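You operate a simulated robot arm through the tools that you are given. There is no shell and no other tool. Be economical: measure what you need, move in short steps, check, and stop when the job is done.

You are at the controls of a simulated two-armed robot. One attempt, no reset.

JOB
Pick up the purple brush with one hand, pass it to the other hand and put it on the shelf under the tile bench. Put the mug from the top shelf of the ware rack on the middle of the steel counter. Take the jar on the top of the sieve bench and put it away on the shelf under the tile bench. Take the cones from the top of the sieve bench and leave it on the middle of the steel counter. Open the steel table drawer, take the blue scoop and leave it in the inside the steel table drawer and shut the drawer again. Put the black plug from the middle of the bucket bench on the top of the mill bench. Put the medium post on the top of the glazing bench away on the top of the steel rack. Put the short post from the top of the glazing bench on the top of the green wheel. Fetch the white float and stand it on the top of the side table. The order is free. Set down upright: mug, jar, cones, plug, short post, white float.

It is judged by the outcome, as a careful person would: the job done as asked, and still so three seconds after it is handed in. It fails if anything else is knocked over, pushed out of place, dropped, spilled or broken.

ROBOT AND FRAMES
Two 6-joint arms with two-finger grippers on one trunk, on a base that drives. Base frame: it is fixed to the floor where the robot stands at the start and does not move with it; the origin is under the middle of the robot, x ahead of it, y to its left, z up; the surface under the hand at the start is at about z = 0.8. Readings come in m, degrees, newtons and seconds.
The left shoulder is at the start at [0.06, 0.143, 0.875], the right one opposite. With the tool pointing down near the work surface each hand reaches from about 0.32 to 0.72 m from the robot's upright axis, wherever it stands, measured 20 degrees to its own side. Places, roughly: blue scoop [-0.75, 4.25, 0.75]; cones [-2.25, 3.5, 0.75]; inside the steel table drawer [0.8, 4.2, 0.6]; jar [-2, 3.25, 0.75]; medium post [0.75, 0.75, 0.75]; middle of the steel counter [-2.2, 1.1, 0.9]; mug [-0.5, -2.25, 1.5]; plug [0.75, 2.25, 0.5]; purple brush (3x3x14 cm) [0.7, 0.1, 0.9]; shelf under the tile bench [3, 0.7, 0.2]; short post [0.75, 0.5, 0.75]; steel table drawer [0.8, 4.1, 0.6]; top of the green wheel [0.9, -0.7, 0.9]; top of the mill bench [-0.2, 4.3, 0.8]; top of the side table [-2.4, -0.9, 0.9]; top of the steel rack [3.1, 3.1, 0.9]; white float [-2, 1.25, 1]. Payload 2.45 kg a hand.
Tool frame (each hand has its own): the origin (TCP) lies between the finger pads and is the grasp point; the fingertips stand 0.026 m ahead of it; z points along the fingers, y is the line along which they close. Largest opening 0.096 m; the body of the gripper starts 0.069 m behind the TCP.
Orientation is that of the tool frame in the base frame, as a unit quaternion [x, y, z, w]. With the fingers straight down and closing along the base's y, the tool's x points along the base's -x, its y along +y and its z along -z.

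CONTROLS
- The arms move only by the tool move_arm. It takes "left_series", "right_series" or both (then of equal length, played together; a hand with none holds still); each is one flat list of numbers, 7 for each row, row after row: the shift along the base's x, y, z in m, then the turn, a rotation vector about the base's x, y, z in degrees, then the gripper command, from -1 (shut) to 1 (fully open), values between in proportion. In form: [x, y, z, wx, wy, wz, claw, x, y, z, wx, wy, wz, claw, ...]. A call has 1 to 20 rows; each row shifts and turns the commanded pose from where the row before left it. A row lasts 0.2 s, in which the tool goes at most 0.05 m and 8.6 degrees; a call with a longer step from one row to the next is refused whole, and so is a gripper value outside its range. Where a pose cannot be reached the arm comes as near as it can. A force on the tool above 40 N (or 10 N above the force at the start of the call, whichever is more), or a blocked arm, ends the call early, and 0.2 s more pass. The fingers move at their own pace and stop on an object; they squeeze with about 37 N. The grip force told is the motor's: it shows also when the fingers shut on nothing. Time passes only in rows, and 0.2 s behind the last, so rows that do not move let the fingers close. The reply holds the time, the measured pose of the TCP, the force on the tool along the base axes, the opening and the grip force, in the units named above and with some noise, with the torque about the TCP (base axes, N m) and any sound that the robot's microphone picked up.
- Cameras (640 x 400 px; columns grow to the right, rows downward): "scene" is now at [0.1384, 0.0291, 1.4792]; the picture's right is [0.46, -0.89, -0.00], its down [-0.69, -0.36, -0.63] and it looks along [0.56, 0.29, -0.77] (base axes); focal length 267 px, centre (320, 200). "left" rides on the left gripper at [0.081, -0.003, -0.098] in its tool frame; the picture's right is [0.04, 1.00, 0.00], its down [-0.73, 0.03, -0.68] and it looks along [-0.68, 0.03, 0.73] (tool axes); focal length 256 px, centre (320, 200). "right" rides on the right gripper at [0.082, 0.003, -0.098] in its tool frame; the picture's right is [-0.04, 1.00, 0.00], its down [-0.73, -0.03, -0.68] and it looks along [-0.68, -0.03, 0.73] (tool axes); focal length 256 px, centre (320, 200).
- snapshot(camera): a new picture of that camera. It takes no simulated time.
- raise_lower(by): slides the trunk up (or, below 0, down) by that many m; the arms and the scene camera ride with it, the base frame stays. It gives what a move gives, with no picture.
- steer(legs): drives the robot by 1 to 6 legs, each [ahead, turn to the left] in m and degrees, along the robot's own axes; the way and the turn of a leg run together, so that a leg with both is an arc; at most 1.5 m and 180 degrees a leg. The arms and the cameras ride along, it lands a little off, and it stops where it bumps. It gives what a move gives.
- pan_tilt(pan, tilt): turns the head with the scene camera to pan (to the left, within 86 degrees either way) and tilt (down, from -29 to 69), counted from straight ahead of the robot. It gives what a move gives.
- measure_at(camera, pixels): for up to 12 pixels [column, row] of the newest picture of that camera ("zoom" is the newest enlarged one), the place [x, y, z] in the base frame of the surface seen there, good to about 0.002 m, but the place of the scene camera against the robot may be out by one fixed shift of up to 0.018 m in any direction. It takes no simulated time.
- enlarge(camera, box): a new picture of the part [left, top, right, bottom] of that camera's present view, enlarged. It takes no simulated time.
- close_job(): hands the job in; it is judged then, once.

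Keep the steps short. Do not move on a guess: measure, check each grasp and each placing, and mend mistakes. In all there are 357 turns and 286 pictures (those below and enlarged ones count). Leave the grippers open and the arms clear of the work at the hand-in unless told otherwise, and finish with a single line.

The tools are called after ">>>" by a JSON object that holds its "method" and its "body". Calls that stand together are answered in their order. move_arm: Moves the arms, as the interface text tells. Its arguments: {"type":"object","properties":{"left_series":{"type":"array"},"right_series":{"type":"array"}},"required":[]} The other tools are called the same way: raise_lower (by) slides the trunk up or down; steer (legs) drives the base; pan_tilt (pan, tilt) turns the head that bears the scene camera; snapshot (camera) takes a picture; measure_at (camera, pixels) gives the place of the surface under pixels of a picture; enlarge (camera, box) takes an enlarged picture of a part of a camera's view; close_job () hands the job in.

At the start:

```text
time: 0.0
left_position: [0.3844, 0.394, 1.1368]
left_ee_rot: [0.002, 1.0, 0.0, 0.0]
left_force: [-0.1, -0.2, -0.1]
left_ft_torque: [0.03, -0.03, -0.01]
left_finger_gap: 0.0961
left_grasp_force: 0.0
right_position: [0.3689, -0.0281, 1.0581]
right_ee_rot: [0.001, 1.0, 0.001, 0.0]
right_force: [0.8, 0.3, -0.3]
right_ft_torque: [-0.04, 0.02, 0.01]
right_finger_gap: 0.096
right_grasp_force: 0.0
trunk travel left (down, up): [-0.5, 0.09]
robot x, y, heading: [0.0009, 0.0013, -0.1]
head pan, tilt: [27.4, 50.8]
```

scene: 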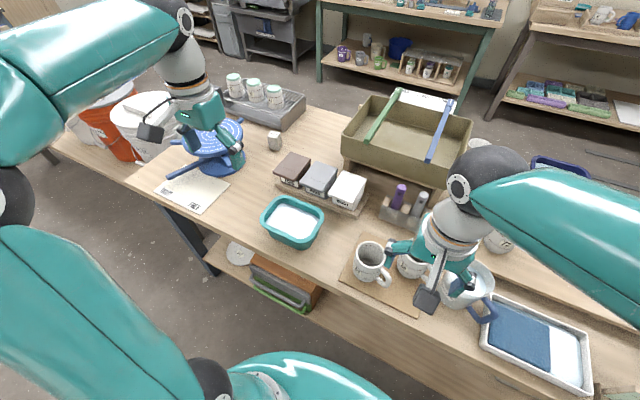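
right: 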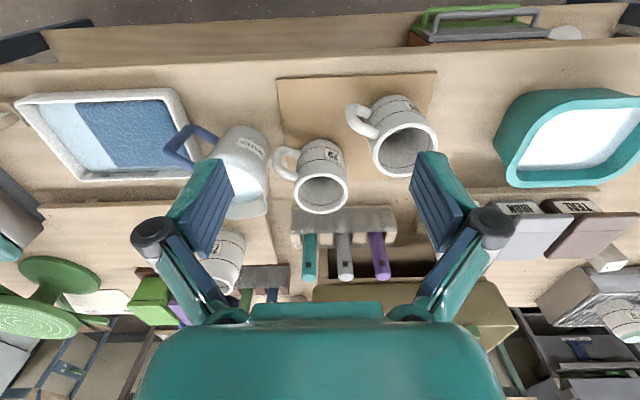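
left: 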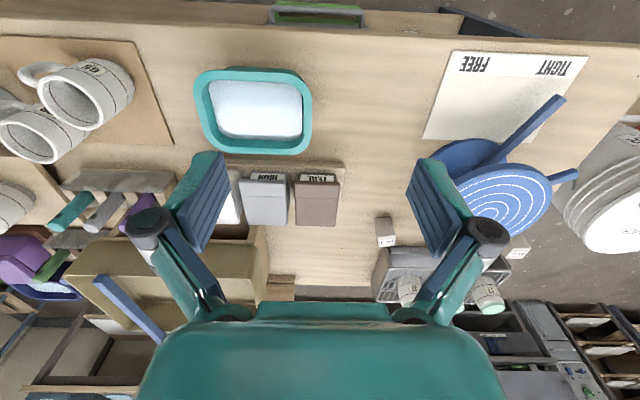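

I see the purple brush at about (398,195) in a holder. I'll enlarge this area first.

>>> {"method": "enlarge", "body": {"camera": "scene", "box": [220, 80, 480, 300]}}

>>> {"method": "enlarge", "body": {"camera": "right", "box": [230, 180, 450, 320]}}

```text
1.82 times, centred on (350, 190) of scene
```

zoom: 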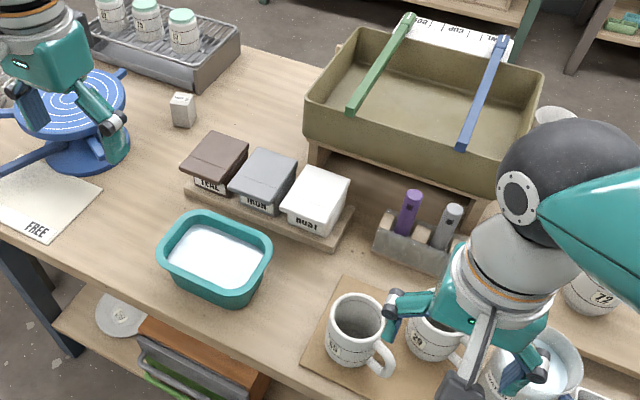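

```text
2.86 times, centred on (340, 250) of right
```

zoom: 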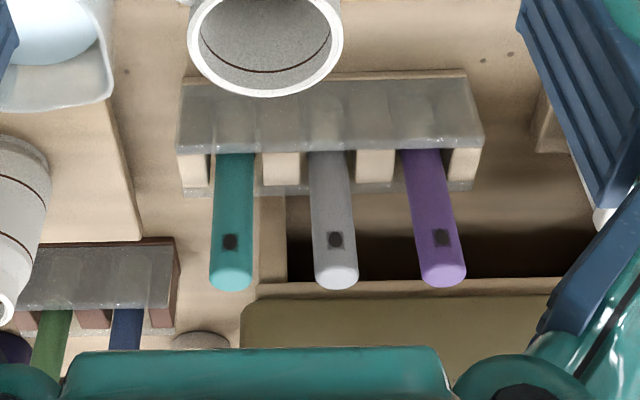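

The purple brush stands in a slotted holder (zoom 440,270). I'll measure the brush, its neighbours and the holder.

>>> {"method": "measure_at", "body": {"camera": "zoom", "pixels": [[443, 275], [436, 220], [422, 160], [335, 275], [375, 160], [465, 165], [330, 110], [330, 190], [190, 100], [470, 100], [380, 340], [130, 650]]}}

>>> {"method": "pan_tilt", "body": {"pan": 0, "tilt": 45}}

>>> {"method": "snapshot", "body": {"camera": "scene"}}

```text
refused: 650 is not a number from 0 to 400
```

```text
time: 0.9
left_position: [0.3841, 0.3944, 1.1369]
left_ee_rot: [0.0, 1.0, 0.0, 0.0]
left_force: [0.2, 0.2, -0.1]
left_ft_torque: [-0.01, 0.0, 0.01]
left_finger_gap: 0.096
left_grasp_force: 0.1
right_position: [0.3704, -0.0288, 1.0579]
right_ee_rot: [0.001, 1.0, 0.0, 0.0]
right_force: [-0.4, -0.3, 0.2]
right_ft_torque: [0.0, 0.0, -0.02]
right_finger_gap: 0.096
right_grasp_force: 0.0
trunk travel left (down, up): [-0.5, 0.09]
robot x, y, heading: [0.0056, 0.0015, -0.0]
head pan, tilt: [0.0, 45.0]
```

```text
280 pictures are left
```

scene: 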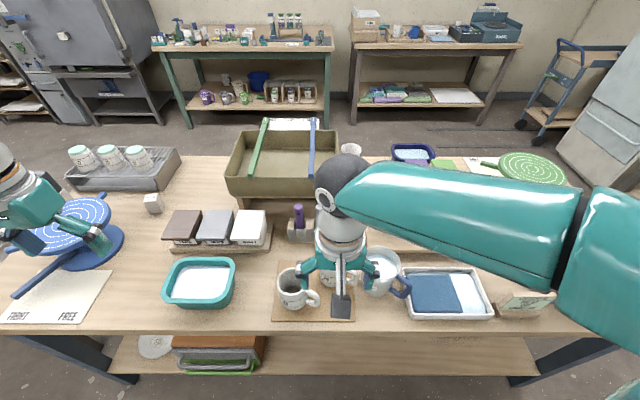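

Now measure holder and brush in the zoom picture, and the posts in the scene picture.

>>> {"method": "measure_at", "body": {"camera": "zoom", "pixels": [[443, 275], [436, 220], [422, 160], [335, 275], [375, 160], [465, 165], [330, 110], [330, 190], [190, 100], [470, 100], [380, 340], [268, 60]]}}

>>> {"method": "snapshot", "body": {"camera": "left"}}

>>> {"method": "measure_at", "body": {"camera": "scene", "pixels": [[298, 208], [299, 218], [153, 198], [153, 210], [535, 163], [560, 170], [310, 270], [292, 277], [245, 160], [330, 160]]}}

```text
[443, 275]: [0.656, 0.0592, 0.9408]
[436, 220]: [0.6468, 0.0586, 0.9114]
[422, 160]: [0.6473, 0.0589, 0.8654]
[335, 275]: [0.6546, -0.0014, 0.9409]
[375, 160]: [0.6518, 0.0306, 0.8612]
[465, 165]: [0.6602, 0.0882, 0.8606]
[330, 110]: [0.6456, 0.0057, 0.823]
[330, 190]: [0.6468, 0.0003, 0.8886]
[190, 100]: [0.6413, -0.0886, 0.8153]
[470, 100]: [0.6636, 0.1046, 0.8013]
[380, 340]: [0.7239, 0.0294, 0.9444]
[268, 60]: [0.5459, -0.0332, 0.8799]
```

```text
279 pictures are left
```

left: 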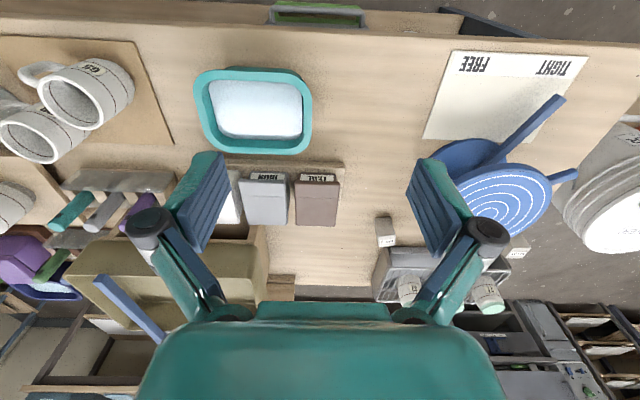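

```text
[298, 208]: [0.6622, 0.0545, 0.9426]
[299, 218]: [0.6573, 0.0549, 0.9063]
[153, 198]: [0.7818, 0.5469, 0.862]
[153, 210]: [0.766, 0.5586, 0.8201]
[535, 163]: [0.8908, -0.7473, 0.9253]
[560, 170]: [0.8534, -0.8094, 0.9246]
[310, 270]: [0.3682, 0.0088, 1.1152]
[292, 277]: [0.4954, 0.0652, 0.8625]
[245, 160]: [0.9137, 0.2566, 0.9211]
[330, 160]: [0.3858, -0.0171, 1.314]
```

Brush is at about (0.658, 0.059), top z 0.943. Now a look around to know the room: head left and right, and measure the bench edge.

>>> {"method": "measure_at", "body": {"camera": "scene", "pixels": [[200, 325], [450, 322], [20, 322], [300, 372], [160, 335], [255, 100], [300, 35], [370, 98], [170, 48], [330, 48], [355, 47], [515, 45]]}}

>>> {"method": "pan_tilt", "body": {"pan": 65, "tilt": 30}}

>>> {"method": "snapshot", "body": {"camera": "scene"}}

>>> {"method": "measure_at", "body": {"camera": "scene", "pixels": [[100, 50], [100, 150], [200, 50], [200, 150], [300, 50], [300, 150], [400, 50], [400, 150], [500, 50], [500, 150], [600, 50], [600, 150]]}}

>>> {"method": "pan_tilt", "body": {"pan": -65, "tilt": 30}}

>>> {"method": "snapshot", "body": {"camera": "scene"}}

```text
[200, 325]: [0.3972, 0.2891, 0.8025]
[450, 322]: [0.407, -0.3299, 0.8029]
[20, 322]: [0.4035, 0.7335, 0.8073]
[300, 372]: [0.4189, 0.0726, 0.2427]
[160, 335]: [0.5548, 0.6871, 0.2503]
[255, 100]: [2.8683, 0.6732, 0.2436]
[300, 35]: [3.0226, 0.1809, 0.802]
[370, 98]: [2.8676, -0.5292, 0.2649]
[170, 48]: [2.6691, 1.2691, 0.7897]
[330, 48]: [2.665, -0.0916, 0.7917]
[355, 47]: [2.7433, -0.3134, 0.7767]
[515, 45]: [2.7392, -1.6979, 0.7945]
```

```text
time: 2.3
left_position: [0.385, 0.3924, 1.1373]
left_ee_rot: [0.001, 1.0, 0.0, 0.0]
left_force: [-0.5, 0.3, 0.4]
left_ft_torque: [0.0, -0.02, -0.01]
left_finger_gap: 0.0959
left_grasp_force: 0.0
right_position: [0.3695, -0.0279, 1.0575]
right_ee_rot: [0.0, 1.0, -0.001, 0.0]
right_force: [0.4, -0.2, 0.3]
right_ft_torque: [0.01, 0.01, 0.04]
right_finger_gap: 0.096
right_grasp_force: 0.0
trunk travel left (down, up): [-0.5, 0.09]
robot x, y, heading: [-0.0009, 0.0026, -0.1]
head pan, tilt: [65.0, 30.0]
```

```text
278 pictures are left
```

scene: 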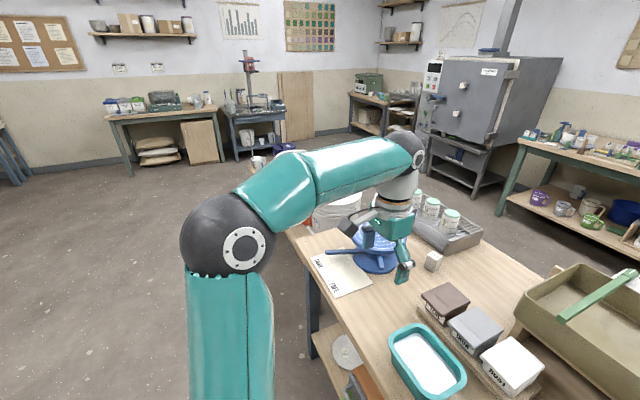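

```text
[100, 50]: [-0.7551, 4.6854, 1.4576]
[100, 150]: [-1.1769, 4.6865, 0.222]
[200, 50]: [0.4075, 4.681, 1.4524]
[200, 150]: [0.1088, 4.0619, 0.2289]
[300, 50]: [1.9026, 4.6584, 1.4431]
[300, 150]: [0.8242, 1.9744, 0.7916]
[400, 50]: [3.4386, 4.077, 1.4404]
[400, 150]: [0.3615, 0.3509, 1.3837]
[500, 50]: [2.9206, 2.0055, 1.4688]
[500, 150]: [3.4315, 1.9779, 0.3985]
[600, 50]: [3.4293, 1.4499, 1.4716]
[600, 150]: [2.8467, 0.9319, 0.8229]
```

```text
time: 4.4
left_position: [0.3855, 0.3943, 1.1366]
left_ee_rot: [0.001, 1.0, 0.0, 0.001]
left_force: [-0.6, -0.3, 0.0]
left_ft_torque: [0.02, 0.04, 0.03]
left_finger_gap: 0.0958
left_grasp_force: 0.1
right_position: [0.3697, -0.029, 1.0596]
right_ee_rot: [0.002, 1.0, 0.0, 0.001]
right_force: [0.2, 0.8, -0.2]
right_ft_torque: [0.01, -0.02, 0.0]
right_finger_gap: 0.0963
right_grasp_force: 0.1
trunk travel left (down, up): [-0.5, 0.09]
robot x, y, heading: [0.0066, -0.0029, 0.2]
head pan, tilt: [-65.0, 30.0]
```

```text
277 pictures are left
```

scene: 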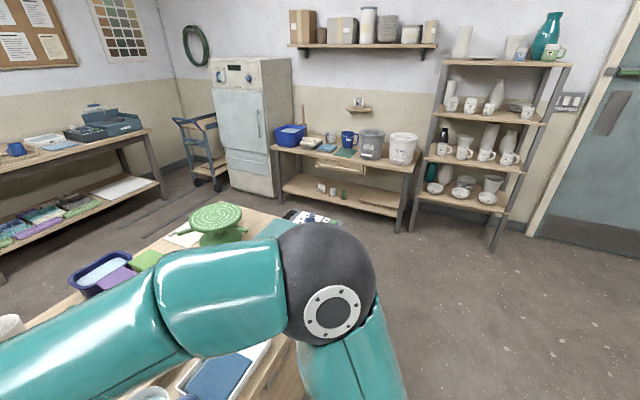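

The room is mapped. I'll pick the brush with the left hand: move it above (0.658,0.059) at height, and shift the right hand aside.

>>> {"method": "move_arm", "body": {"left_series": [0.0274, -0.0335, 0, 0, 0, 0, 0.25, 0.0274, -0.0335, 0, 0, 0, 0, 0.25, 0.0274, -0.0335, 0, 0, 0, 0, 0.25, 0.0274, -0.0335, 0, 0, 0, 0, 0.25, 0.0274, -0.0335, 0, 0, 0, 0, 0.25, 0.0274, -0.0335, 0, 0, 0, 0, 0.25, 0.0274, -0.0335, 0, 0, 0, 0, 0.25, 0.0274, -0.0335, 0, 0, 0, 0, 0.25, 0.0274, -0.0335, 0, 0, 0, 0, 0.25, 0.0274, -0.0335, 0, 0, 0, 0, 0.25], "right_series": [0, -0.022, 0.01, 0, 0, 0, 1, 0, -0.022, 0.01, 0, 0, 0, 1, 0, -0.022, 0.01, 0, 0, 0, 1, 0, -0.022, 0.01, 0, 0, 0, 1, 0, -0.022, 0.01, 0, 0, 0, 1, 0, -0.022, 0.01, 0, 0, 0, 1, 0, -0.022, 0.01, 0, 0, 0, 1, 0, -0.022, 0.01, 0, 0, 0, 1, 0, -0.022, 0.01, 0, 0, 0, 1, 0, -0.022, 0.01, 0, 0, 0, 1]}}

>>> {"method": "snapshot", "body": {"camera": "left"}}

```text
time: 6.6
left_position: [0.5887, 0.0771, 1.1106]
left_ee_rot: [0.001, 1.0, 0.001, 0.0]
left_force: [-0.6, -0.4, 0.8]
left_ft_torque: [0.03, 0.0, 0.01]
left_finger_gap: 0.0598
left_grasp_force: 0.0
left hand out of reach, approached as far as the arm can: row 8, 9, 10
right_position: [0.3693, -0.2497, 1.1575]
right_ee_rot: [0.0, 1.0, 0.0, -0.001]
right_force: [0.3, -1.1, -1.2]
right_ft_torque: [0.03, -0.01, 0.01]
right_finger_gap: 0.0961
right_grasp_force: 0.1
trunk travel left (down, up): [-0.5, 0.09]
robot x, y, heading: [-0.0007, -0.0002, 0.0]
head pan, tilt: [-65.0, 30.0]
```

```text
276 pictures are left
```

left: 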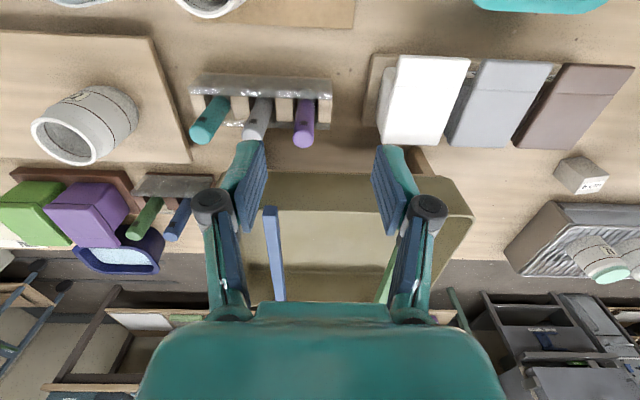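

The left hand falls short (0.589 instead of 0.658) at this height. I'll raise the trunk a little and drive 0.06 m closer.

>>> {"method": "steer", "body": {"legs": [[0.06, 0]]}}

>>> {"method": "raise_lower", "body": {"by": 0.08}}

>>> {"method": "snapshot", "body": {"camera": "left"}}

>>> {"method": "measure_at", "body": {"camera": "left", "pixels": [[302, 143], [303, 120], [304, 103], [252, 138], [190, 140]]}}

```text
time: 7.6
left_position: [0.6521, 0.08, 1.1085]
left_ee_rot: [0.0, 1.0, 0.001, -0.002]
left_force: [0.4, -0.5, -0.9]
left_ft_torque: [0.02, 0.06, 0.01]
left_finger_gap: 0.0598
left_grasp_force: 0.1
right_position: [0.4328, -0.247, 1.1568]
right_ee_rot: [0.0, 1.0, 0.0, -0.003]
right_force: [0.1, 0.2, -0.2]
right_ft_torque: [0.02, 0.06, -0.02]
right_finger_gap: 0.0963
right_grasp_force: 0.1
trunk travel left (down, up): [-0.5, 0.09]
robot x, y, heading: [0.0569, -0.0019, 0.1]
head pan, tilt: [-65.0, 30.0]
```

```text
time: 8.7
left_position: [0.6504, 0.08, 1.1898]
left_ee_rot: [0.001, 1.0, 0.0, 0.0]
left_force: [0.3, -0.3, -0.6]
left_ft_torque: [0.02, -0.01, 0.0]
left_finger_gap: 0.0597
left_grasp_force: 0.0
right_position: [0.4301, -0.248, 1.2383]
right_ee_rot: [0.001, 1.0, 0.0, 0.0]
right_force: [0.3, -0.3, -0.8]
right_ft_torque: [-0.02, 0.01, 0.05]
right_finger_gap: 0.0962
right_grasp_force: 0.0
trunk travel left (down, up): [-0.58, 0.01]
robot x, y, heading: [0.0611, 0.002, -0.1]
head pan, tilt: [-65.0, 30.0]
```

```text
275 pictures are left
```

left: 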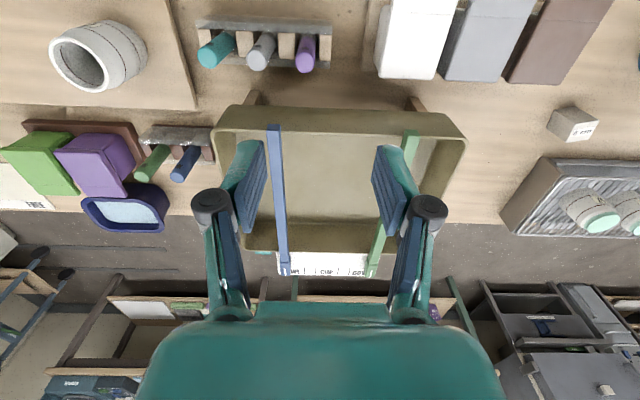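

```text
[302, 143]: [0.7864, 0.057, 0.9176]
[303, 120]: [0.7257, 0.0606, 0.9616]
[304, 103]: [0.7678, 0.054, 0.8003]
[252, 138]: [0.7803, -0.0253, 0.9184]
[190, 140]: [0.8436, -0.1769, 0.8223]
```

>>> {"method": "measure_at", "body": {"camera": "left", "pixels": [[306, 68], [306, 58], [305, 40], [260, 62], [316, 68], [296, 68], [254, 92], [320, 108]]}}

>>> {"method": "move_arm", "body": {"left_series": [0.001, -0.0105, -0.035, 0, 0, 0, 0.25, 0.001, -0.0105, -0.035, 0, 0, 0, 0.25, 0, 0, -0.04, 0, 0, 0, 0.25]}}

>>> {"method": "snapshot", "body": {"camera": "left"}}

```text
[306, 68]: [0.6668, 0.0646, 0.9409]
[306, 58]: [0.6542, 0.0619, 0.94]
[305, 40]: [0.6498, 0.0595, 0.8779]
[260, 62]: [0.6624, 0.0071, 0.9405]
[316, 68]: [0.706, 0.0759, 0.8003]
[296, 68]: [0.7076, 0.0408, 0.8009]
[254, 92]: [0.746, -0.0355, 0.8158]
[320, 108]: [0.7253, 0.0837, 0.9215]
```

```text
time: 9.5
left_position: [0.6522, 0.0596, 1.0766]
left_ee_rot: [0.001, 1.0, 0.0, 0.001]
left_force: [0.5, -0.3, 1.3]
left_ft_torque: [0.04, 0.01, -0.01]
left_finger_gap: 0.0599
left_grasp_force: 0.0
right_position: [0.431, -0.2475, 1.2367]
right_ee_rot: [0.001, 1.0, -0.001, 0.0]
right_force: [0.4, -0.8, 0.2]
right_ft_torque: [-0.03, 0.0, 0.0]
right_finger_gap: 0.096
right_grasp_force: 0.0
trunk travel left (down, up): [-0.58, 0.01]
robot x, y, heading: [0.0642, -0.0004, -0.1]
head pan, tilt: [-65.0, 30.0]
```

```text
274 pictures are left
```

left: 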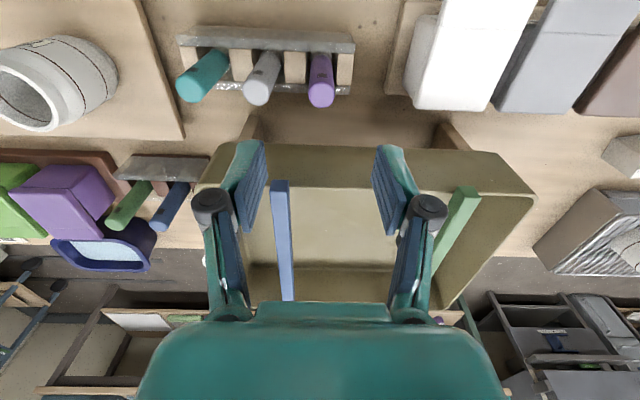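

Brush centre is (0.661,0.062). I'll come down to just above it and check the alignment.

>>> {"method": "move_arm", "body": {"left_series": [0.003, 0.001, -0.033, 0, 0, 0, 0.25, 0.003, 0.001, -0.033, 0, 0, 0, 0.25, 0.003, 0.0, -0.03, 0, 0, 0, 0.25]}}

>>> {"method": "snapshot", "body": {"camera": "left"}}

>>> {"method": "pan_tilt", "body": {"pan": 0, "tilt": 45}}

>>> {"method": "snapshot", "body": {"camera": "scene"}}

```text
time: 10.3
left_position: [0.6607, 0.0623, 0.9836]
left_ee_rot: [0.001, 1.0, 0.0, -0.001]
left_force: [-0.9, -0.2, 0.8]
left_ft_torque: [0.02, 0.01, 0.01]
left_finger_gap: 0.0604
left_grasp_force: 0.1
right_position: [0.4309, -0.2483, 1.2384]
right_ee_rot: [0.001, 1.0, 0.0, -0.001]
right_force: [0.0, 0.1, 0.7]
right_ft_torque: [0.04, 0.02, 0.01]
right_finger_gap: 0.0961
right_grasp_force: 0.0
trunk travel left (down, up): [-0.58, 0.01]
robot x, y, heading: [0.0611, -0.0013, 0.1]
head pan, tilt: [-65.0, 30.0]
```

```text
273 pictures are left
```

left: 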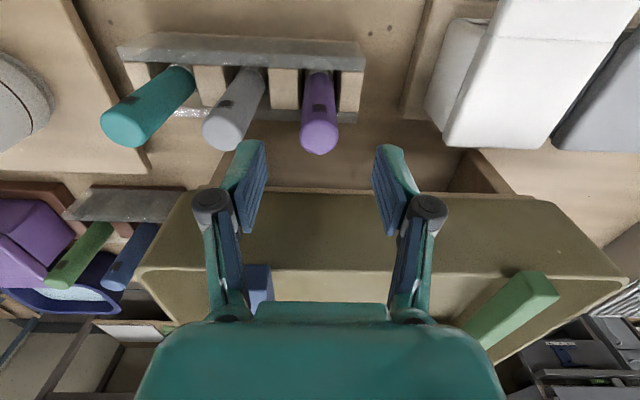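

```text
time: 11.7
left_position: [0.6603, 0.0624, 0.9849]
left_ee_rot: [0.001, 1.0, 0.0, 0.001]
left_force: [-0.8, 0.7, -0.4]
left_ft_torque: [0.0, -0.01, 0.0]
left_finger_gap: 0.06
left_grasp_force: 0.0
right_position: [0.4306, -0.2479, 1.2367]
right_ee_rot: [0.001, 1.0, 0.0, -0.001]
right_force: [-0.4, -0.6, 0.5]
right_ft_torque: [0.0, -0.02, 0.01]
right_finger_gap: 0.0959
right_grasp_force: 0.1
trunk travel left (down, up): [-0.58, 0.01]
robot x, y, heading: [0.06, 0.0009, -0.0]
head pan, tilt: [0.0, 45.0]
```

```text
272 pictures are left
```

scene: 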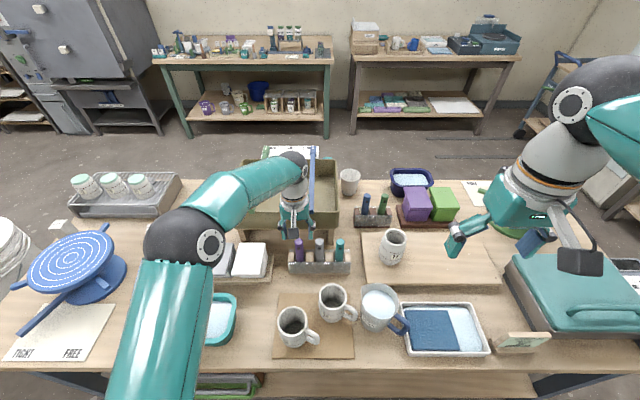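

Brush tip (319,145) is centred between the fingers as computed. Go down to TCP z 0.916 and close.

>>> {"method": "move_arm", "body": {"left_series": [0, 0, -0.035, 0, 0, 0, 0.25, 0, 0, -0.034, 0, 0, 0, 0.25, 0, 0, 0, 0, 0, 0, -1, 0, 0, 0, 0, 0, 0, -1, 0, 0, 0, 0, 0, 0, -1]}}

>>> {"method": "snapshot", "body": {"camera": "left"}}

```text
time: 12.9
left_position: [0.66, 0.0613, 0.9155]
left_ee_rot: [0.001, 1.0, 0.0, 0.001]
left_force: [0.0, 0.5, -0.6]
left_ft_torque: [0.03, 0.04, -0.03]
left_finger_gap: 0.0235
left_grasp_force: 36.6
right_position: [0.4295, -0.2486, 1.2383]
right_ee_rot: [0.001, 1.0, 0.0, -0.001]
right_force: [-1.3, -0.1, -0.5]
right_ft_torque: [0.0, 0.0, -0.01]
right_finger_gap: 0.0959
right_grasp_force: 0.0
trunk travel left (down, up): [-0.58, 0.01]
robot x, y, heading: [0.0585, -0.001, 0.1]
head pan, tilt: [0.0, 45.0]
```

```text
271 pictures are left
```

left: 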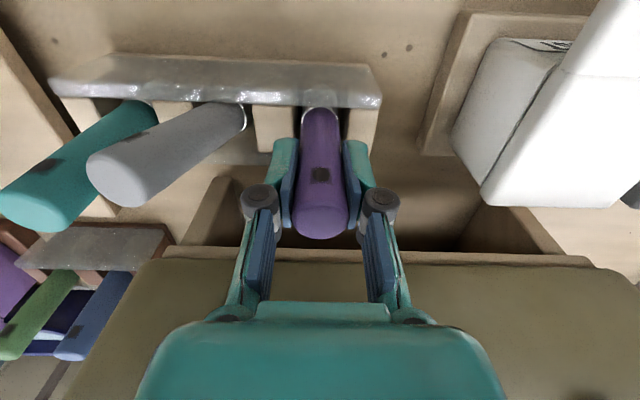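

Gripped (gap 0.0235). Lift the brush straight out, bring it back towards the robot, and meanwhile yaw the right hand 90° for the hand-over.

>>> {"method": "move_arm", "body": {"left_series": [0, 0, 0.04, 0, 0, 0, -1, 0, 0, 0.045, 0, 0, 0, -1, 0, 0, 0.045, 0, 0, 0, -1, 0, 0, 0.045, 0, 0, 0, -1, 0, 0, 0.045, 0, 0, 0, -1, -0.033, 0, 0, 0, 0, 0, -1, -0.033, 0, 0, 0, 0, 0, -1, -0.033, 0, 0, 0, 0, 0, -1, -0.033, 0, 0, 0, 0, 0, -1, -0.033, 0, 0, 0, 0, 0, -1, -0.033, 0, 0.0, 0, 0, 0, -1], "right_series": [0, -0.01, 0, 0, 0, 8.2, 0.3, 0, -0.01, 0, 0, 0, 8.2, 0.3, 0, -0.01, 0, 0, 0, 8.2, 0.3, 0, -0.01, 0, 0, 0, 8.2, 0.3, 0, -0.01, 0, 0, 0, 8.2, 0.3, 0, -0.01, 0, 0, 0, 8.2, 0.3, 0, -0.01, 0, 0, 0, 8.2, 0.3, 0, -0.01, 0, 0, 0, 8.2, 0.3, 0, -0.01, 0, 0, 0, 8.2, 0.3, 0, 0, 0, 0, 0, 8.2, 0.3, 0, 0, 0, 0, 0, 8, 0.3]}}

>>> {"method": "snapshot", "body": {"camera": "scene"}}

```text
time: 15.3
left_position: [0.4624, 0.0602, 1.135]
left_ee_rot: [0.0, 1.0, 0.0, 0.001]
left_force: [-1.0, 0.9, 0.1]
left_ft_torque: [0.02, -0.05, -0.01]
left_finger_gap: 0.0233
left_grasp_force: 36.7
right_position: [0.4287, -0.3379, 1.2379]
right_ee_rot: [0.707, -0.707, 0.0, 0.001]
right_force: [-0.6, -1.0, 0.7]
right_ft_torque: [-0.01, -0.02, -0.01]
right_finger_gap: 0.0621
right_grasp_force: 0.0
trunk travel left (down, up): [-0.58, 0.01]
robot x, y, heading: [0.0594, -0.0007, 0.1]
head pan, tilt: [0.0, 45.0]
```

```text
270 pictures are left
```

scene: 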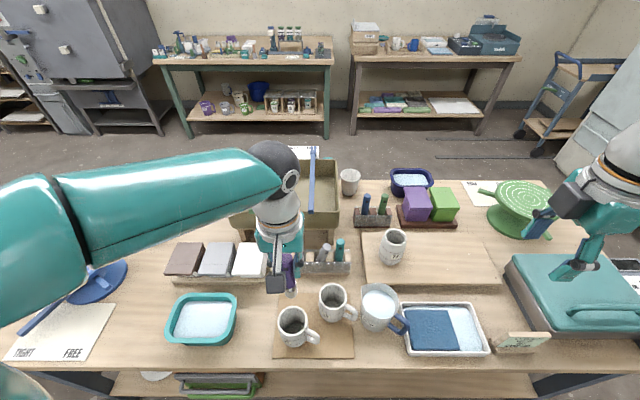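

Brush is out and held. Now pitch the right hand by +90° about x so it points left.

>>> {"method": "move_arm", "body": {"right_series": [0, 0, 0, 8.2, 0, 0, 0.3, 0, 0, 0, 8.2, 0, 0, 0.3, 0, 0, 0, 8.2, 0, 0, 0.3, 0, 0, 0, 8.2, 0, 0, 0.3, 0, 0, 0, 8.2, 0, 0, 0.3, 0, 0, 0, 8.2, 0, 0, 0.3, 0, 0, 0, 8.2, 0, 0, 0.3, 0, 0, 0, 8.2, 0, 0, 0.3, 0, 0, 0, 8.2, 0, 0, 0.3, 0, 0, 0, 8.2, 0, 0, 0.3, 0, 0, 0, 8, 0, 0, 0.3]}}

>>> {"method": "snapshot", "body": {"camera": "scene"}}

>>> {"method": "snapshot", "body": {"camera": "right"}}

```text
time: 17.7
left_position: [0.4632, 0.0608, 1.1346]
left_ee_rot: [0.001, 1.0, 0.0, 0.0]
left_force: [-0.3, 1.1, 0.4]
left_ft_torque: [-0.02, 0.01, 0.0]
left_finger_gap: 0.0234
left_grasp_force: 37.5
right_position: [0.4373, -0.3092, 1.2214]
right_ee_rot: [-0.499, 0.501, 0.5, 0.5]
right_force: [-0.1, 0.6, -0.8]
right_ft_torque: [-0.02, 0.04, 0.01]
right_finger_gap: 0.0625
right_grasp_force: 0.1
right hand out of reach, approached as far as the arm can: row 10, 11
trunk travel left (down, up): [-0.58, 0.01]
robot x, y, heading: [0.0594, 0.0017, 0.0]
head pan, tilt: [0.0, 45.0]
```

```text
269 pictures are left
```

scene: 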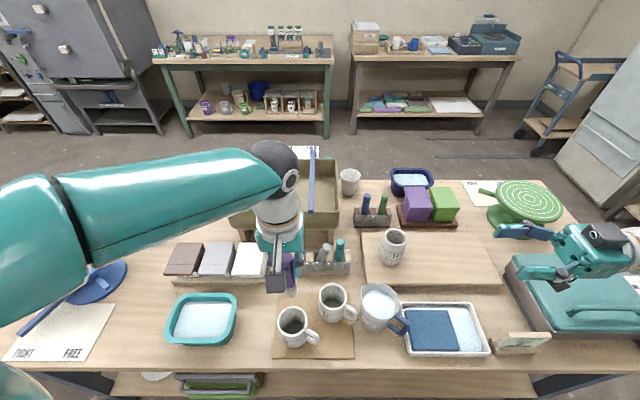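

```text
268 pictures are left
```

right: 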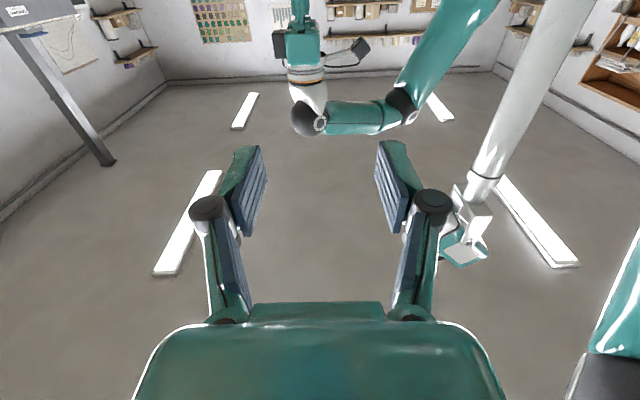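

Right hand points left now. Move it next to the brush, stopping 0.15 m short.

>>> {"method": "move_arm", "body": {"right_series": [0.005, 0.032, -0.028, 0, 0, 0, 0.3, 0.005, 0.032, -0.028, 0, 0, 0, 0.3, 0.004, 0.032, -0.028, 0, 0, 0, 0.3, 0.004, 0.032, -0.028, 0, 0, 0, 0.3, 0.004, 0.032, -0.028, 0, 0, 0, 0.3, 0.004, 0.032, -0.022, 0, 0, 0, 0.3]}}

>>> {"method": "snapshot", "body": {"camera": "right"}}

>>> {"method": "snapshot", "body": {"camera": "scene"}}

```text
time: 19.1
left_position: [0.4654, 0.0606, 1.1352]
left_ee_rot: [0.001, 1.0, -0.001, 0.0]
left_force: [-0.2, -0.9, -0.6]
left_ft_torque: [0.03, 0.03, 0.02]
left_finger_gap: 0.0234
left_grasp_force: 36.9
right_position: [0.4627, -0.1171, 1.061]
right_ee_rot: [-0.5, 0.501, 0.5, 0.499]
right_force: [0.2, 0.1, 0.4]
right_ft_torque: [-0.01, 0.0, -0.01]
right_finger_gap: 0.0624
right_grasp_force: 0.0
trunk travel left (down, up): [-0.58, 0.01]
robot x, y, heading: [0.065, -0.0027, 0.1]
head pan, tilt: [0.0, 45.0]
```

```text
267 pictures are left
```

right: 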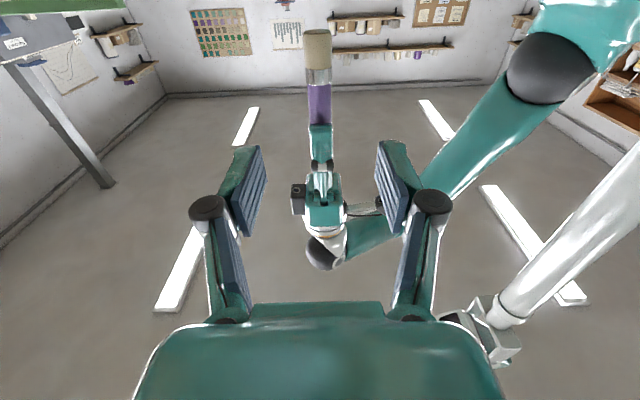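

```text
266 pictures are left
```

scene: 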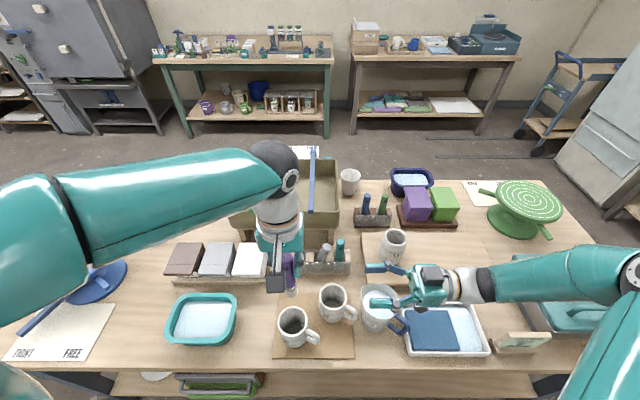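

The brush is centred (col 318). Advance to y≈0.049 and close the right fingers.

>>> {"method": "move_arm", "body": {"right_series": [0, 0.042, 0, 0, 0, 0, 0.3, 0, 0.042, 0, 0, 0, 0, 0.3, 0, 0.042, 0, 0, 0, 0, 0.3, 0, 0.04, 0, 0, 0, 0, 0.3, 0, 0, 0, 0, 0, 0, -1, 0, 0, 0, 0, 0, 0, -1, 0, 0, 0, 0, 0, 0, -1]}}

>>> {"method": "snapshot", "body": {"camera": "right"}}

```text
time: 20.7
left_position: [0.4632, 0.0597, 1.1347]
left_ee_rot: [0.001, 1.0, 0.0, -0.002]
left_force: [-13.1, -4.9, 2.8]
left_ft_torque: [-0.08, 0.52, 0.06]
left_finger_gap: 0.0236
left_grasp_force: 36.9
right_position: [0.4626, 0.0513, 1.0607]
right_ee_rot: [-0.499, 0.501, 0.5, 0.5]
right_force: [13.1, 4.3, -2.9]
right_ft_torque: [-0.24, 0.47, -0.13]
right_finger_gap: 0.0225
right_grasp_force: 36.7
trunk travel left (down, up): [-0.58, 0.01]
robot x, y, heading: [0.059, -0.0008, -0.2]
head pan, tilt: [0.0, 45.0]
```

```text
265 pictures are left
```

right: 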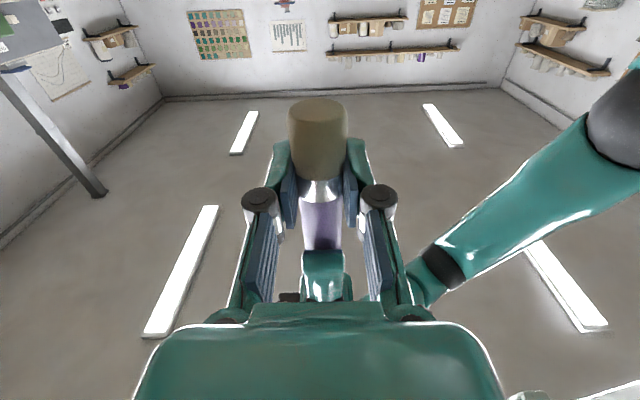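

Right has it. Open the left hand and lift it up, off the brush.

>>> {"method": "move_arm", "body": {"left_series": [0, 0, 0, 0, 0, 0, 0.3, 0, 0, 0, 0, 0, 0, 0.3, 0, 0, 0, 0, 0, 0, 0.3, 0, 0, 0.04, 0, 0, 0, 0.3, 0, 0, 0.04, 0, 0, 0, 0.3, 0, 0.03, 0.03, 0, 0, 0, 0.3, 0, 0.04, 0, 0, 0, 0, 0.3, 0, 0.045, 0, 0, 0, 0, 0.3, 0, 0.045, 0, 0, 0, 0, 0.3, 0, 0.045, 0, 0, 0, 0, 0.3, 0, 0.045, 0, 0, 0, 0, 0.3, 0, 0.045, 0, 0, 0, 0, 0.3]}}

>>> {"method": "snapshot", "body": {"camera": "scene"}}

>>> {"method": "snapshot", "body": {"camera": "left"}}

```text
time: 23.3
left_position: [0.4666, 0.3545, 1.2453]
left_ee_rot: [0.002, 1.0, 0.0, -0.001]
left_force: [-0.3, 0.3, 0.3]
left_ft_torque: [0.01, 0.05, 0.0]
left_finger_gap: 0.0623
left_grasp_force: 0.1
right_position: [0.4609, 0.0518, 1.0613]
right_ee_rot: [-0.5, 0.501, 0.5, 0.499]
right_force: [-0.7, 0.5, -0.2]
right_ft_torque: [0.04, 0.0, 0.01]
right_finger_gap: 0.0228
right_grasp_force: 37.0
trunk travel left (down, up): [-0.58, 0.01]
robot x, y, heading: [0.0585, -0.0013, 0.1]
head pan, tilt: [0.0, 45.0]
```

```text
264 pictures are left
```

scene: 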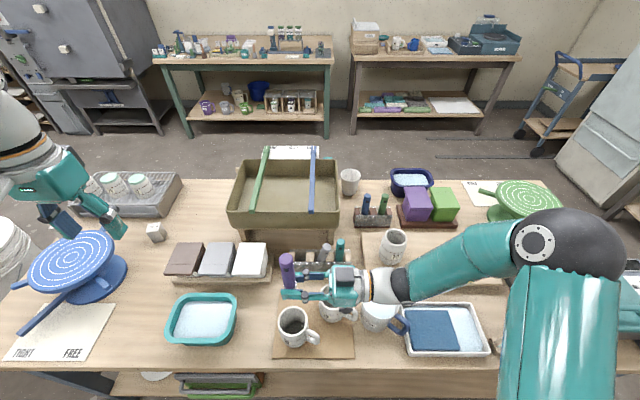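

```text
263 pictures are left
```

left: 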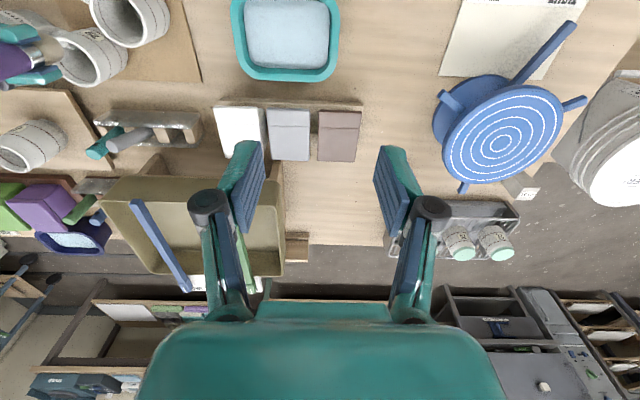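

Transfer done. Look closer at the two posts with the left camera.

>>> {"method": "enlarge", "body": {"camera": "left", "box": [430, 140, 590, 240]}}

>>> {"method": "measure_at", "body": {"camera": "zoom", "pixels": [[390, 195], [340, 150], [100, 100], [150, 420]]}}

>>> {"method": "enlarge", "body": {"camera": "scene", "box": [0, 160, 200, 285]}}

>>> {"method": "measure_at", "body": {"camera": "scene", "pixels": [[155, 226], [155, 236], [147, 226], [163, 226], [62, 258], [130, 205], [65, 300]]}}

```text
4.00 times, centred on (510, 190) of left
```

zoom: 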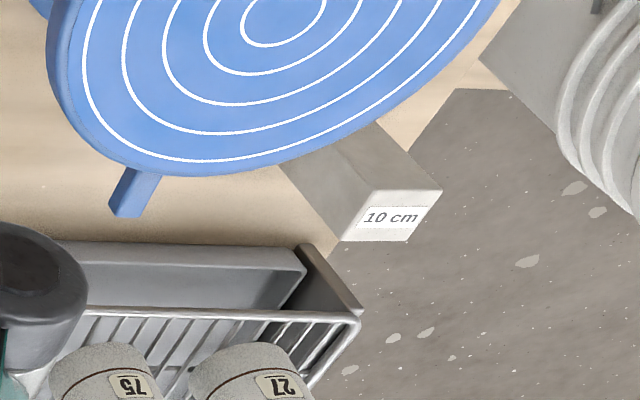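

```text
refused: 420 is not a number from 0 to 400
```

```text
3.20 times, centred on (100, 222) of scene
```

zoom: 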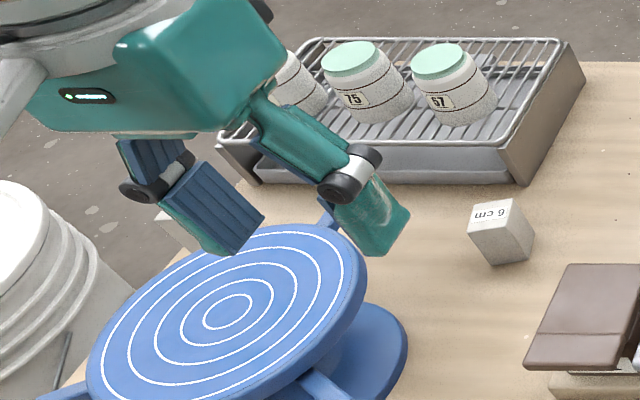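

```text
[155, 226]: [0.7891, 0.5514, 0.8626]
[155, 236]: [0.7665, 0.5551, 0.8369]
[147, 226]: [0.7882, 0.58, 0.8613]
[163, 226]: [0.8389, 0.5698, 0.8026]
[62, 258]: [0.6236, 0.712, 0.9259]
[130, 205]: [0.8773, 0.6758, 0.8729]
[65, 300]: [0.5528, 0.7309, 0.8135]
```

The short post (6 cm) is at ≈(0.78,0.56); the medium (10 cm) is beyond the blue wheel, at ≈(0.75,0.87). First turn the right hand back down with the brush, clear of the mugs.

>>> {"method": "move_arm", "body": {"right_series": [0, -0.015, 0.03, 0, 0, 0, -1, 0, -0.03, 0.02, -8.2, 0, 0, -1, 0, -0.03, 0.02, -8.2, 0, 0, -1, 0, -0.03, 0.02, -8.2, 0, 0, -1, -0.005, -0.03, 0.02, -8.2, 0, 0, -1, -0.005, -0.03, 0.01, -8.2, 0, 0, -1, -0.005, -0.03, 0, -8.2, 0, 0, -1, -0.005, -0.03, 0, -8.2, 0, 0, -1, -0.005, -0.03, 0, -8.2, 0, 0, -1, -0.005, -0.03, 0, -8.2, 0, 0, -1, -0.005, -0.02, 0, -8.2, 0, 0, -1, 0, -0.01, 0, -8, 0, 0, -1]}}

>>> {"method": "move_arm", "body": {"right_series": [0, 0, 0, 0, 0, -8.2, -1, 0, 0, 0, 0, 0, -8.2, -1, 0, 0, 0, 0, 0, -8.2, -1, 0, 0, 0, 0, 0, -8.2, -1, 0, 0, 0, 0, 0, -8.2, -1, 0, 0, 0, 0, 0, -8.2, -1, 0, 0, 0, 0, 0, -8.2, -1, 0, 0, 0, 0, 0, -8.2, -1, 0, 0, 0, 0, 0, -8.2, -1, 0, 0, 0, 0, 0, -8.2, -1, 0, 0, 0, 0, 0, -8, -1]}}

>>> {"method": "snapshot", "body": {"camera": "right"}}

>>> {"method": "snapshot", "body": {"camera": "scene"}}

```text
time: 25.9
left_position: [0.4662, 0.3538, 1.2461]
left_ee_rot: [0.0, 1.0, 0.0, 0.0]
left_force: [-0.3, 0.3, -0.3]
left_ft_torque: [0.02, 0.02, 0.02]
left_finger_gap: 0.0627
left_grasp_force: 0.0
right_position: [0.4282, -0.2653, 1.1777]
right_ee_rot: [-0.707, 0.707, 0.0, -0.002]
right_force: [-0.1, -0.1, -0.5]
right_ft_torque: [-0.02, -0.02, 0.0]
right_finger_gap: 0.0231
right_grasp_force: 36.6
trunk travel left (down, up): [-0.58, 0.01]
robot x, y, heading: [0.0605, -0.0004, -0.1]
head pan, tilt: [0.0, 45.0]
```

```text
time: 28.3
left_position: [0.4658, 0.3529, 1.2465]
left_ee_rot: [0.0, 1.0, 0.001, 0.0]
left_force: [0.2, -0.1, -0.2]
left_ft_torque: [0.03, -0.01, -0.01]
left_finger_gap: 0.0623
left_grasp_force: 0.0
right_position: [0.4272, -0.2653, 1.1801]
right_ee_rot: [0.002, 1.0, 0.0, 0.0]
right_force: [-0.1, 0.2, -0.8]
right_ft_torque: [0.01, 0.04, 0.03]
right_finger_gap: 0.0226
right_grasp_force: 37.2
trunk travel left (down, up): [-0.58, 0.01]
robot x, y, heading: [0.0629, -0.0009, -0.2]
head pan, tilt: [0.0, 45.0]
```

```text
260 pictures are left
```

right: 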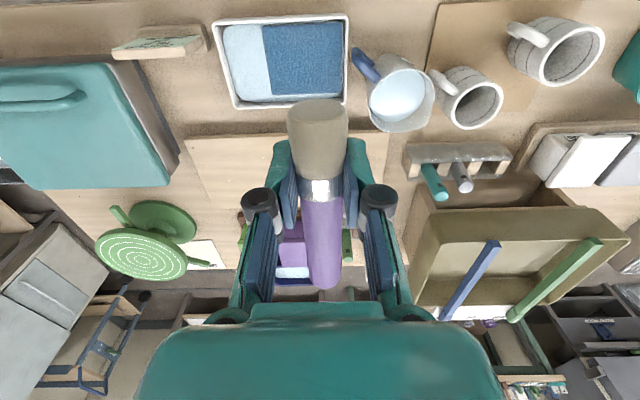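

```text
259 pictures are left
```

scene: 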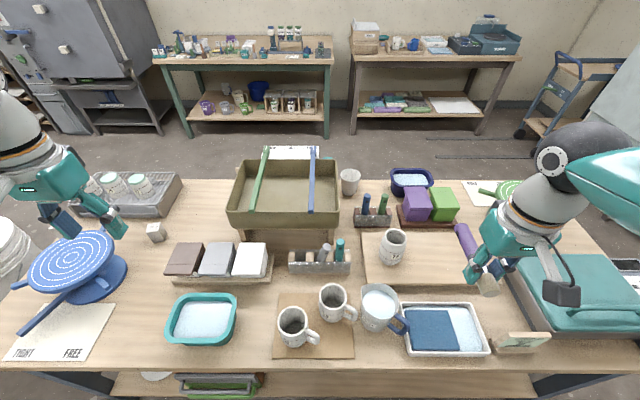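

Brush is held well along x. Now drive to stand in front of the short post (y≈0.5).

>>> {"method": "steer", "body": {"legs": [[-0.1, 0], [0, 90], [0.5, 0], [0, -90], [0.12, 0]]}}

>>> {"method": "snapshot", "body": {"camera": "left"}}

>>> {"method": "snapshot", "body": {"camera": "scene"}}

```text
time: 33.0
left_position: [-0.3115, 0.4691, 1.2467]
left_ee_rot: [-0.638, 0.77, -0.001, 0.0]
left_force: [-0.8, 0.4, -0.6]
left_ft_torque: [-0.02, -0.05, 0.02]
left_finger_gap: 0.0626
left_grasp_force: 0.0
right_position: [0.2894, 0.3166, 1.1803]
right_ee_rot: [-0.639, 0.769, -0.003, 0.001]
right_force: [0.5, 0.5, -0.1]
right_ft_torque: [-0.07, -0.05, -0.03]
right_finger_gap: 0.0231
right_grasp_force: 37.0
trunk travel left (down, up): [-0.58, 0.01]
robot x, y, heading: [0.0057, -0.0063, 80.6]
head pan, tilt: [0.0, 45.0]
stopped in leg 2: the robot was blocked; the commanded pose is now the measured one
```

```text
258 pictures are left
```

left: 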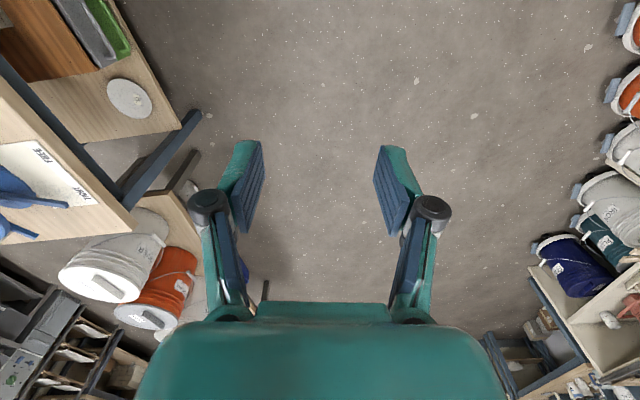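

```text
257 pictures are left
```

scene: 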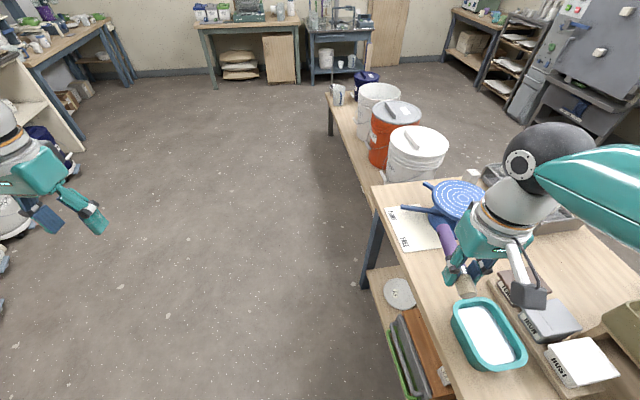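

The base touched the bench while turning; back off at an angle first, then go on.

>>> {"method": "steer", "body": {"legs": [[0, -50], [-0.2, 0], [0, 60], [0.67, 0], [0, -90], [0.1, 0]]}}

>>> {"method": "snapshot", "body": {"camera": "left"}}

>>> {"method": "snapshot", "body": {"camera": "scene"}}

```text
time: 46.8
left_position: [0.0636, 1.0692, 1.2485]
left_ee_rot: [-0.164, 0.986, 0.001, 0.001]
left_force: [0.7, -0.3, 0.3]
left_ft_torque: [0.05, 0.09, 0.01]
left_finger_gap: 0.0622
left_grasp_force: 0.0
right_position: [0.2313, 0.4712, 1.1814]
right_ee_rot: [-0.166, 0.986, 0.0, 0.0]
right_force: [0.4, 0.3, -0.4]
right_ft_torque: [0.02, 0.04, -0.01]
right_finger_gap: 0.0228
right_grasp_force: 36.7
trunk travel left (down, up): [-0.58, 0.01]
robot x, y, heading: [-0.2091, 0.6026, 19.1]
head pan, tilt: [0.0, 45.0]
stopped in leg 5: the robot was blocked; the commanded pose is now the measured one
```

```text
256 pictures are left
```

left: 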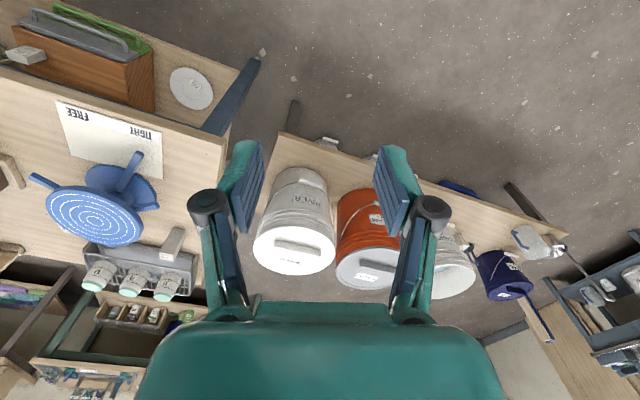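

```text
255 pictures are left
```

scene: 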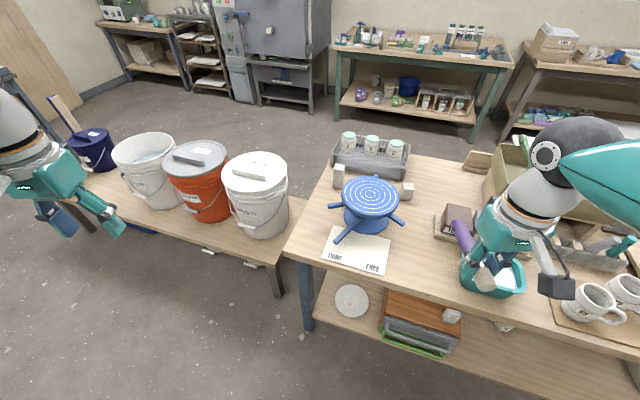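

Blocked again; something may be behind me. Look left/back with the head and measure the surroundings.

>>> {"method": "pan_tilt", "body": {"pan": 86, "tilt": 55}}

>>> {"method": "snapshot", "body": {"camera": "scene"}}

>>> {"method": "measure_at", "body": {"camera": "scene", "pixels": [[50, 50], [50, 150], [50, 250], [50, 350], [150, 50], [150, 150], [150, 250], [150, 350], [300, 100], [300, 250], [450, 150], [550, 250]]}}

>>> {"method": "pan_tilt", "body": {"pan": -86, "tilt": 55}}

>>> {"method": "snapshot", "body": {"camera": "scene"}}

>>> {"method": "measure_at", "body": {"camera": "scene", "pixels": [[150, 50], [150, 150], [200, 250], [200, 350], [350, 50], [350, 150], [350, 250], [350, 350], [500, 50], [500, 150], [500, 250], [600, 350]]}}

```text
time: 48.4
left_position: [0.0629, 1.071, 1.2475]
left_ee_rot: [-0.165, 0.986, 0.001, 0.001]
left_force: [1.1, 0.5, -0.1]
left_ft_torque: [0.0, 0.03, 0.0]
left_finger_gap: 0.0625
left_grasp_force: 0.1
right_position: [0.2276, 0.4724, 1.1818]
right_ee_rot: [-0.165, 0.986, 0.0, 0.0]
right_force: [-0.7, -0.3, -0.4]
right_ft_torque: [0.02, -0.01, 0.0]
right_finger_gap: 0.0228
right_grasp_force: 36.6
trunk travel left (down, up): [-0.58, 0.01]
robot x, y, heading: [-0.2094, 0.6001, 18.7]
head pan, tilt: [85.9, 55.0]
```

```text
254 pictures are left
```

scene: 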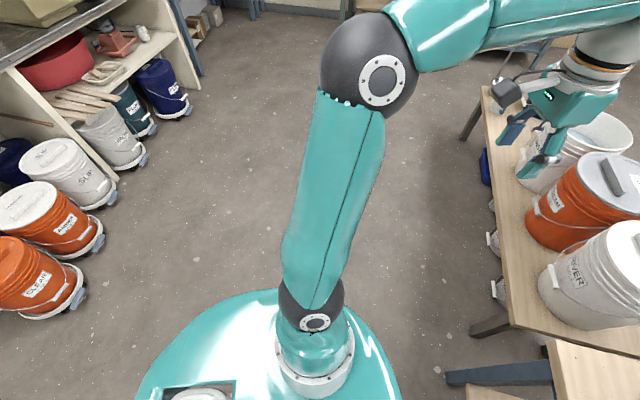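

```text
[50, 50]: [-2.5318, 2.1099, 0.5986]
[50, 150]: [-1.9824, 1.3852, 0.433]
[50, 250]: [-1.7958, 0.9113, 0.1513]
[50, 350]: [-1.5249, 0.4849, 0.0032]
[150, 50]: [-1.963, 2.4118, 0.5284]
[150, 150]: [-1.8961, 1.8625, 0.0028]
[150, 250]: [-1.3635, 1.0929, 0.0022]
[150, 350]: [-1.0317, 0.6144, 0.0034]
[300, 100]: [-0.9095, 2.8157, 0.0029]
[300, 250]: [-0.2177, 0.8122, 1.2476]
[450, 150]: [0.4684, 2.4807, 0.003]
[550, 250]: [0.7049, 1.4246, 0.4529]
```

```text
time: 51.0
left_position: [0.0626, 1.0715, 1.248]
left_ee_rot: [-0.165, 0.986, 0.0, 0.001]
left_force: [-0.2, -0.4, 0.2]
left_ft_torque: [0.01, -0.03, -0.02]
left_finger_gap: 0.0623
left_grasp_force: 0.1
right_position: [0.2284, 0.4716, 1.1807]
right_ee_rot: [-0.165, 0.986, 0.0, 0.0]
right_force: [0.6, 0.2, 0.3]
right_ft_torque: [0.02, 0.01, 0.0]
right_finger_gap: 0.0228
right_grasp_force: 36.7
trunk travel left (down, up): [-0.58, 0.01]
robot x, y, heading: [-0.2092, 0.603, 18.5]
head pan, tilt: [-85.9, 55.0]
```

```text
253 pictures are left
```

scene: 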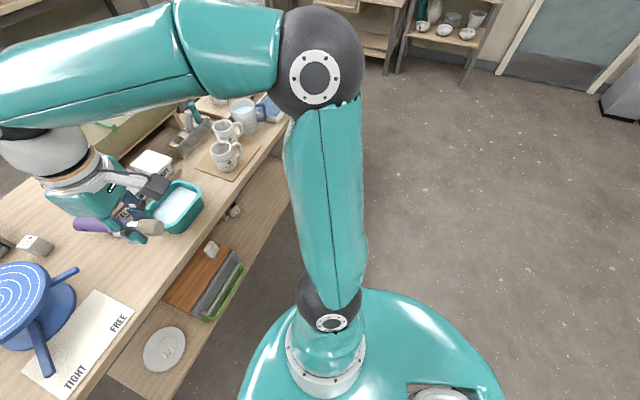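

```text
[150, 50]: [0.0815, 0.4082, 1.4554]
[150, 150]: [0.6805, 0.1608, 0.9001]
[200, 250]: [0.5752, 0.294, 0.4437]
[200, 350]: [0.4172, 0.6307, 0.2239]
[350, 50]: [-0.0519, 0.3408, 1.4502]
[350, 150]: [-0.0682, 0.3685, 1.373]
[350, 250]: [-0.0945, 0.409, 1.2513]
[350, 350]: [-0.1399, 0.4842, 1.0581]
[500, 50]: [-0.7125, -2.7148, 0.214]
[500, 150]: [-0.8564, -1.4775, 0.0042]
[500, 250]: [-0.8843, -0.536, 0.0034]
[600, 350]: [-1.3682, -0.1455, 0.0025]
```

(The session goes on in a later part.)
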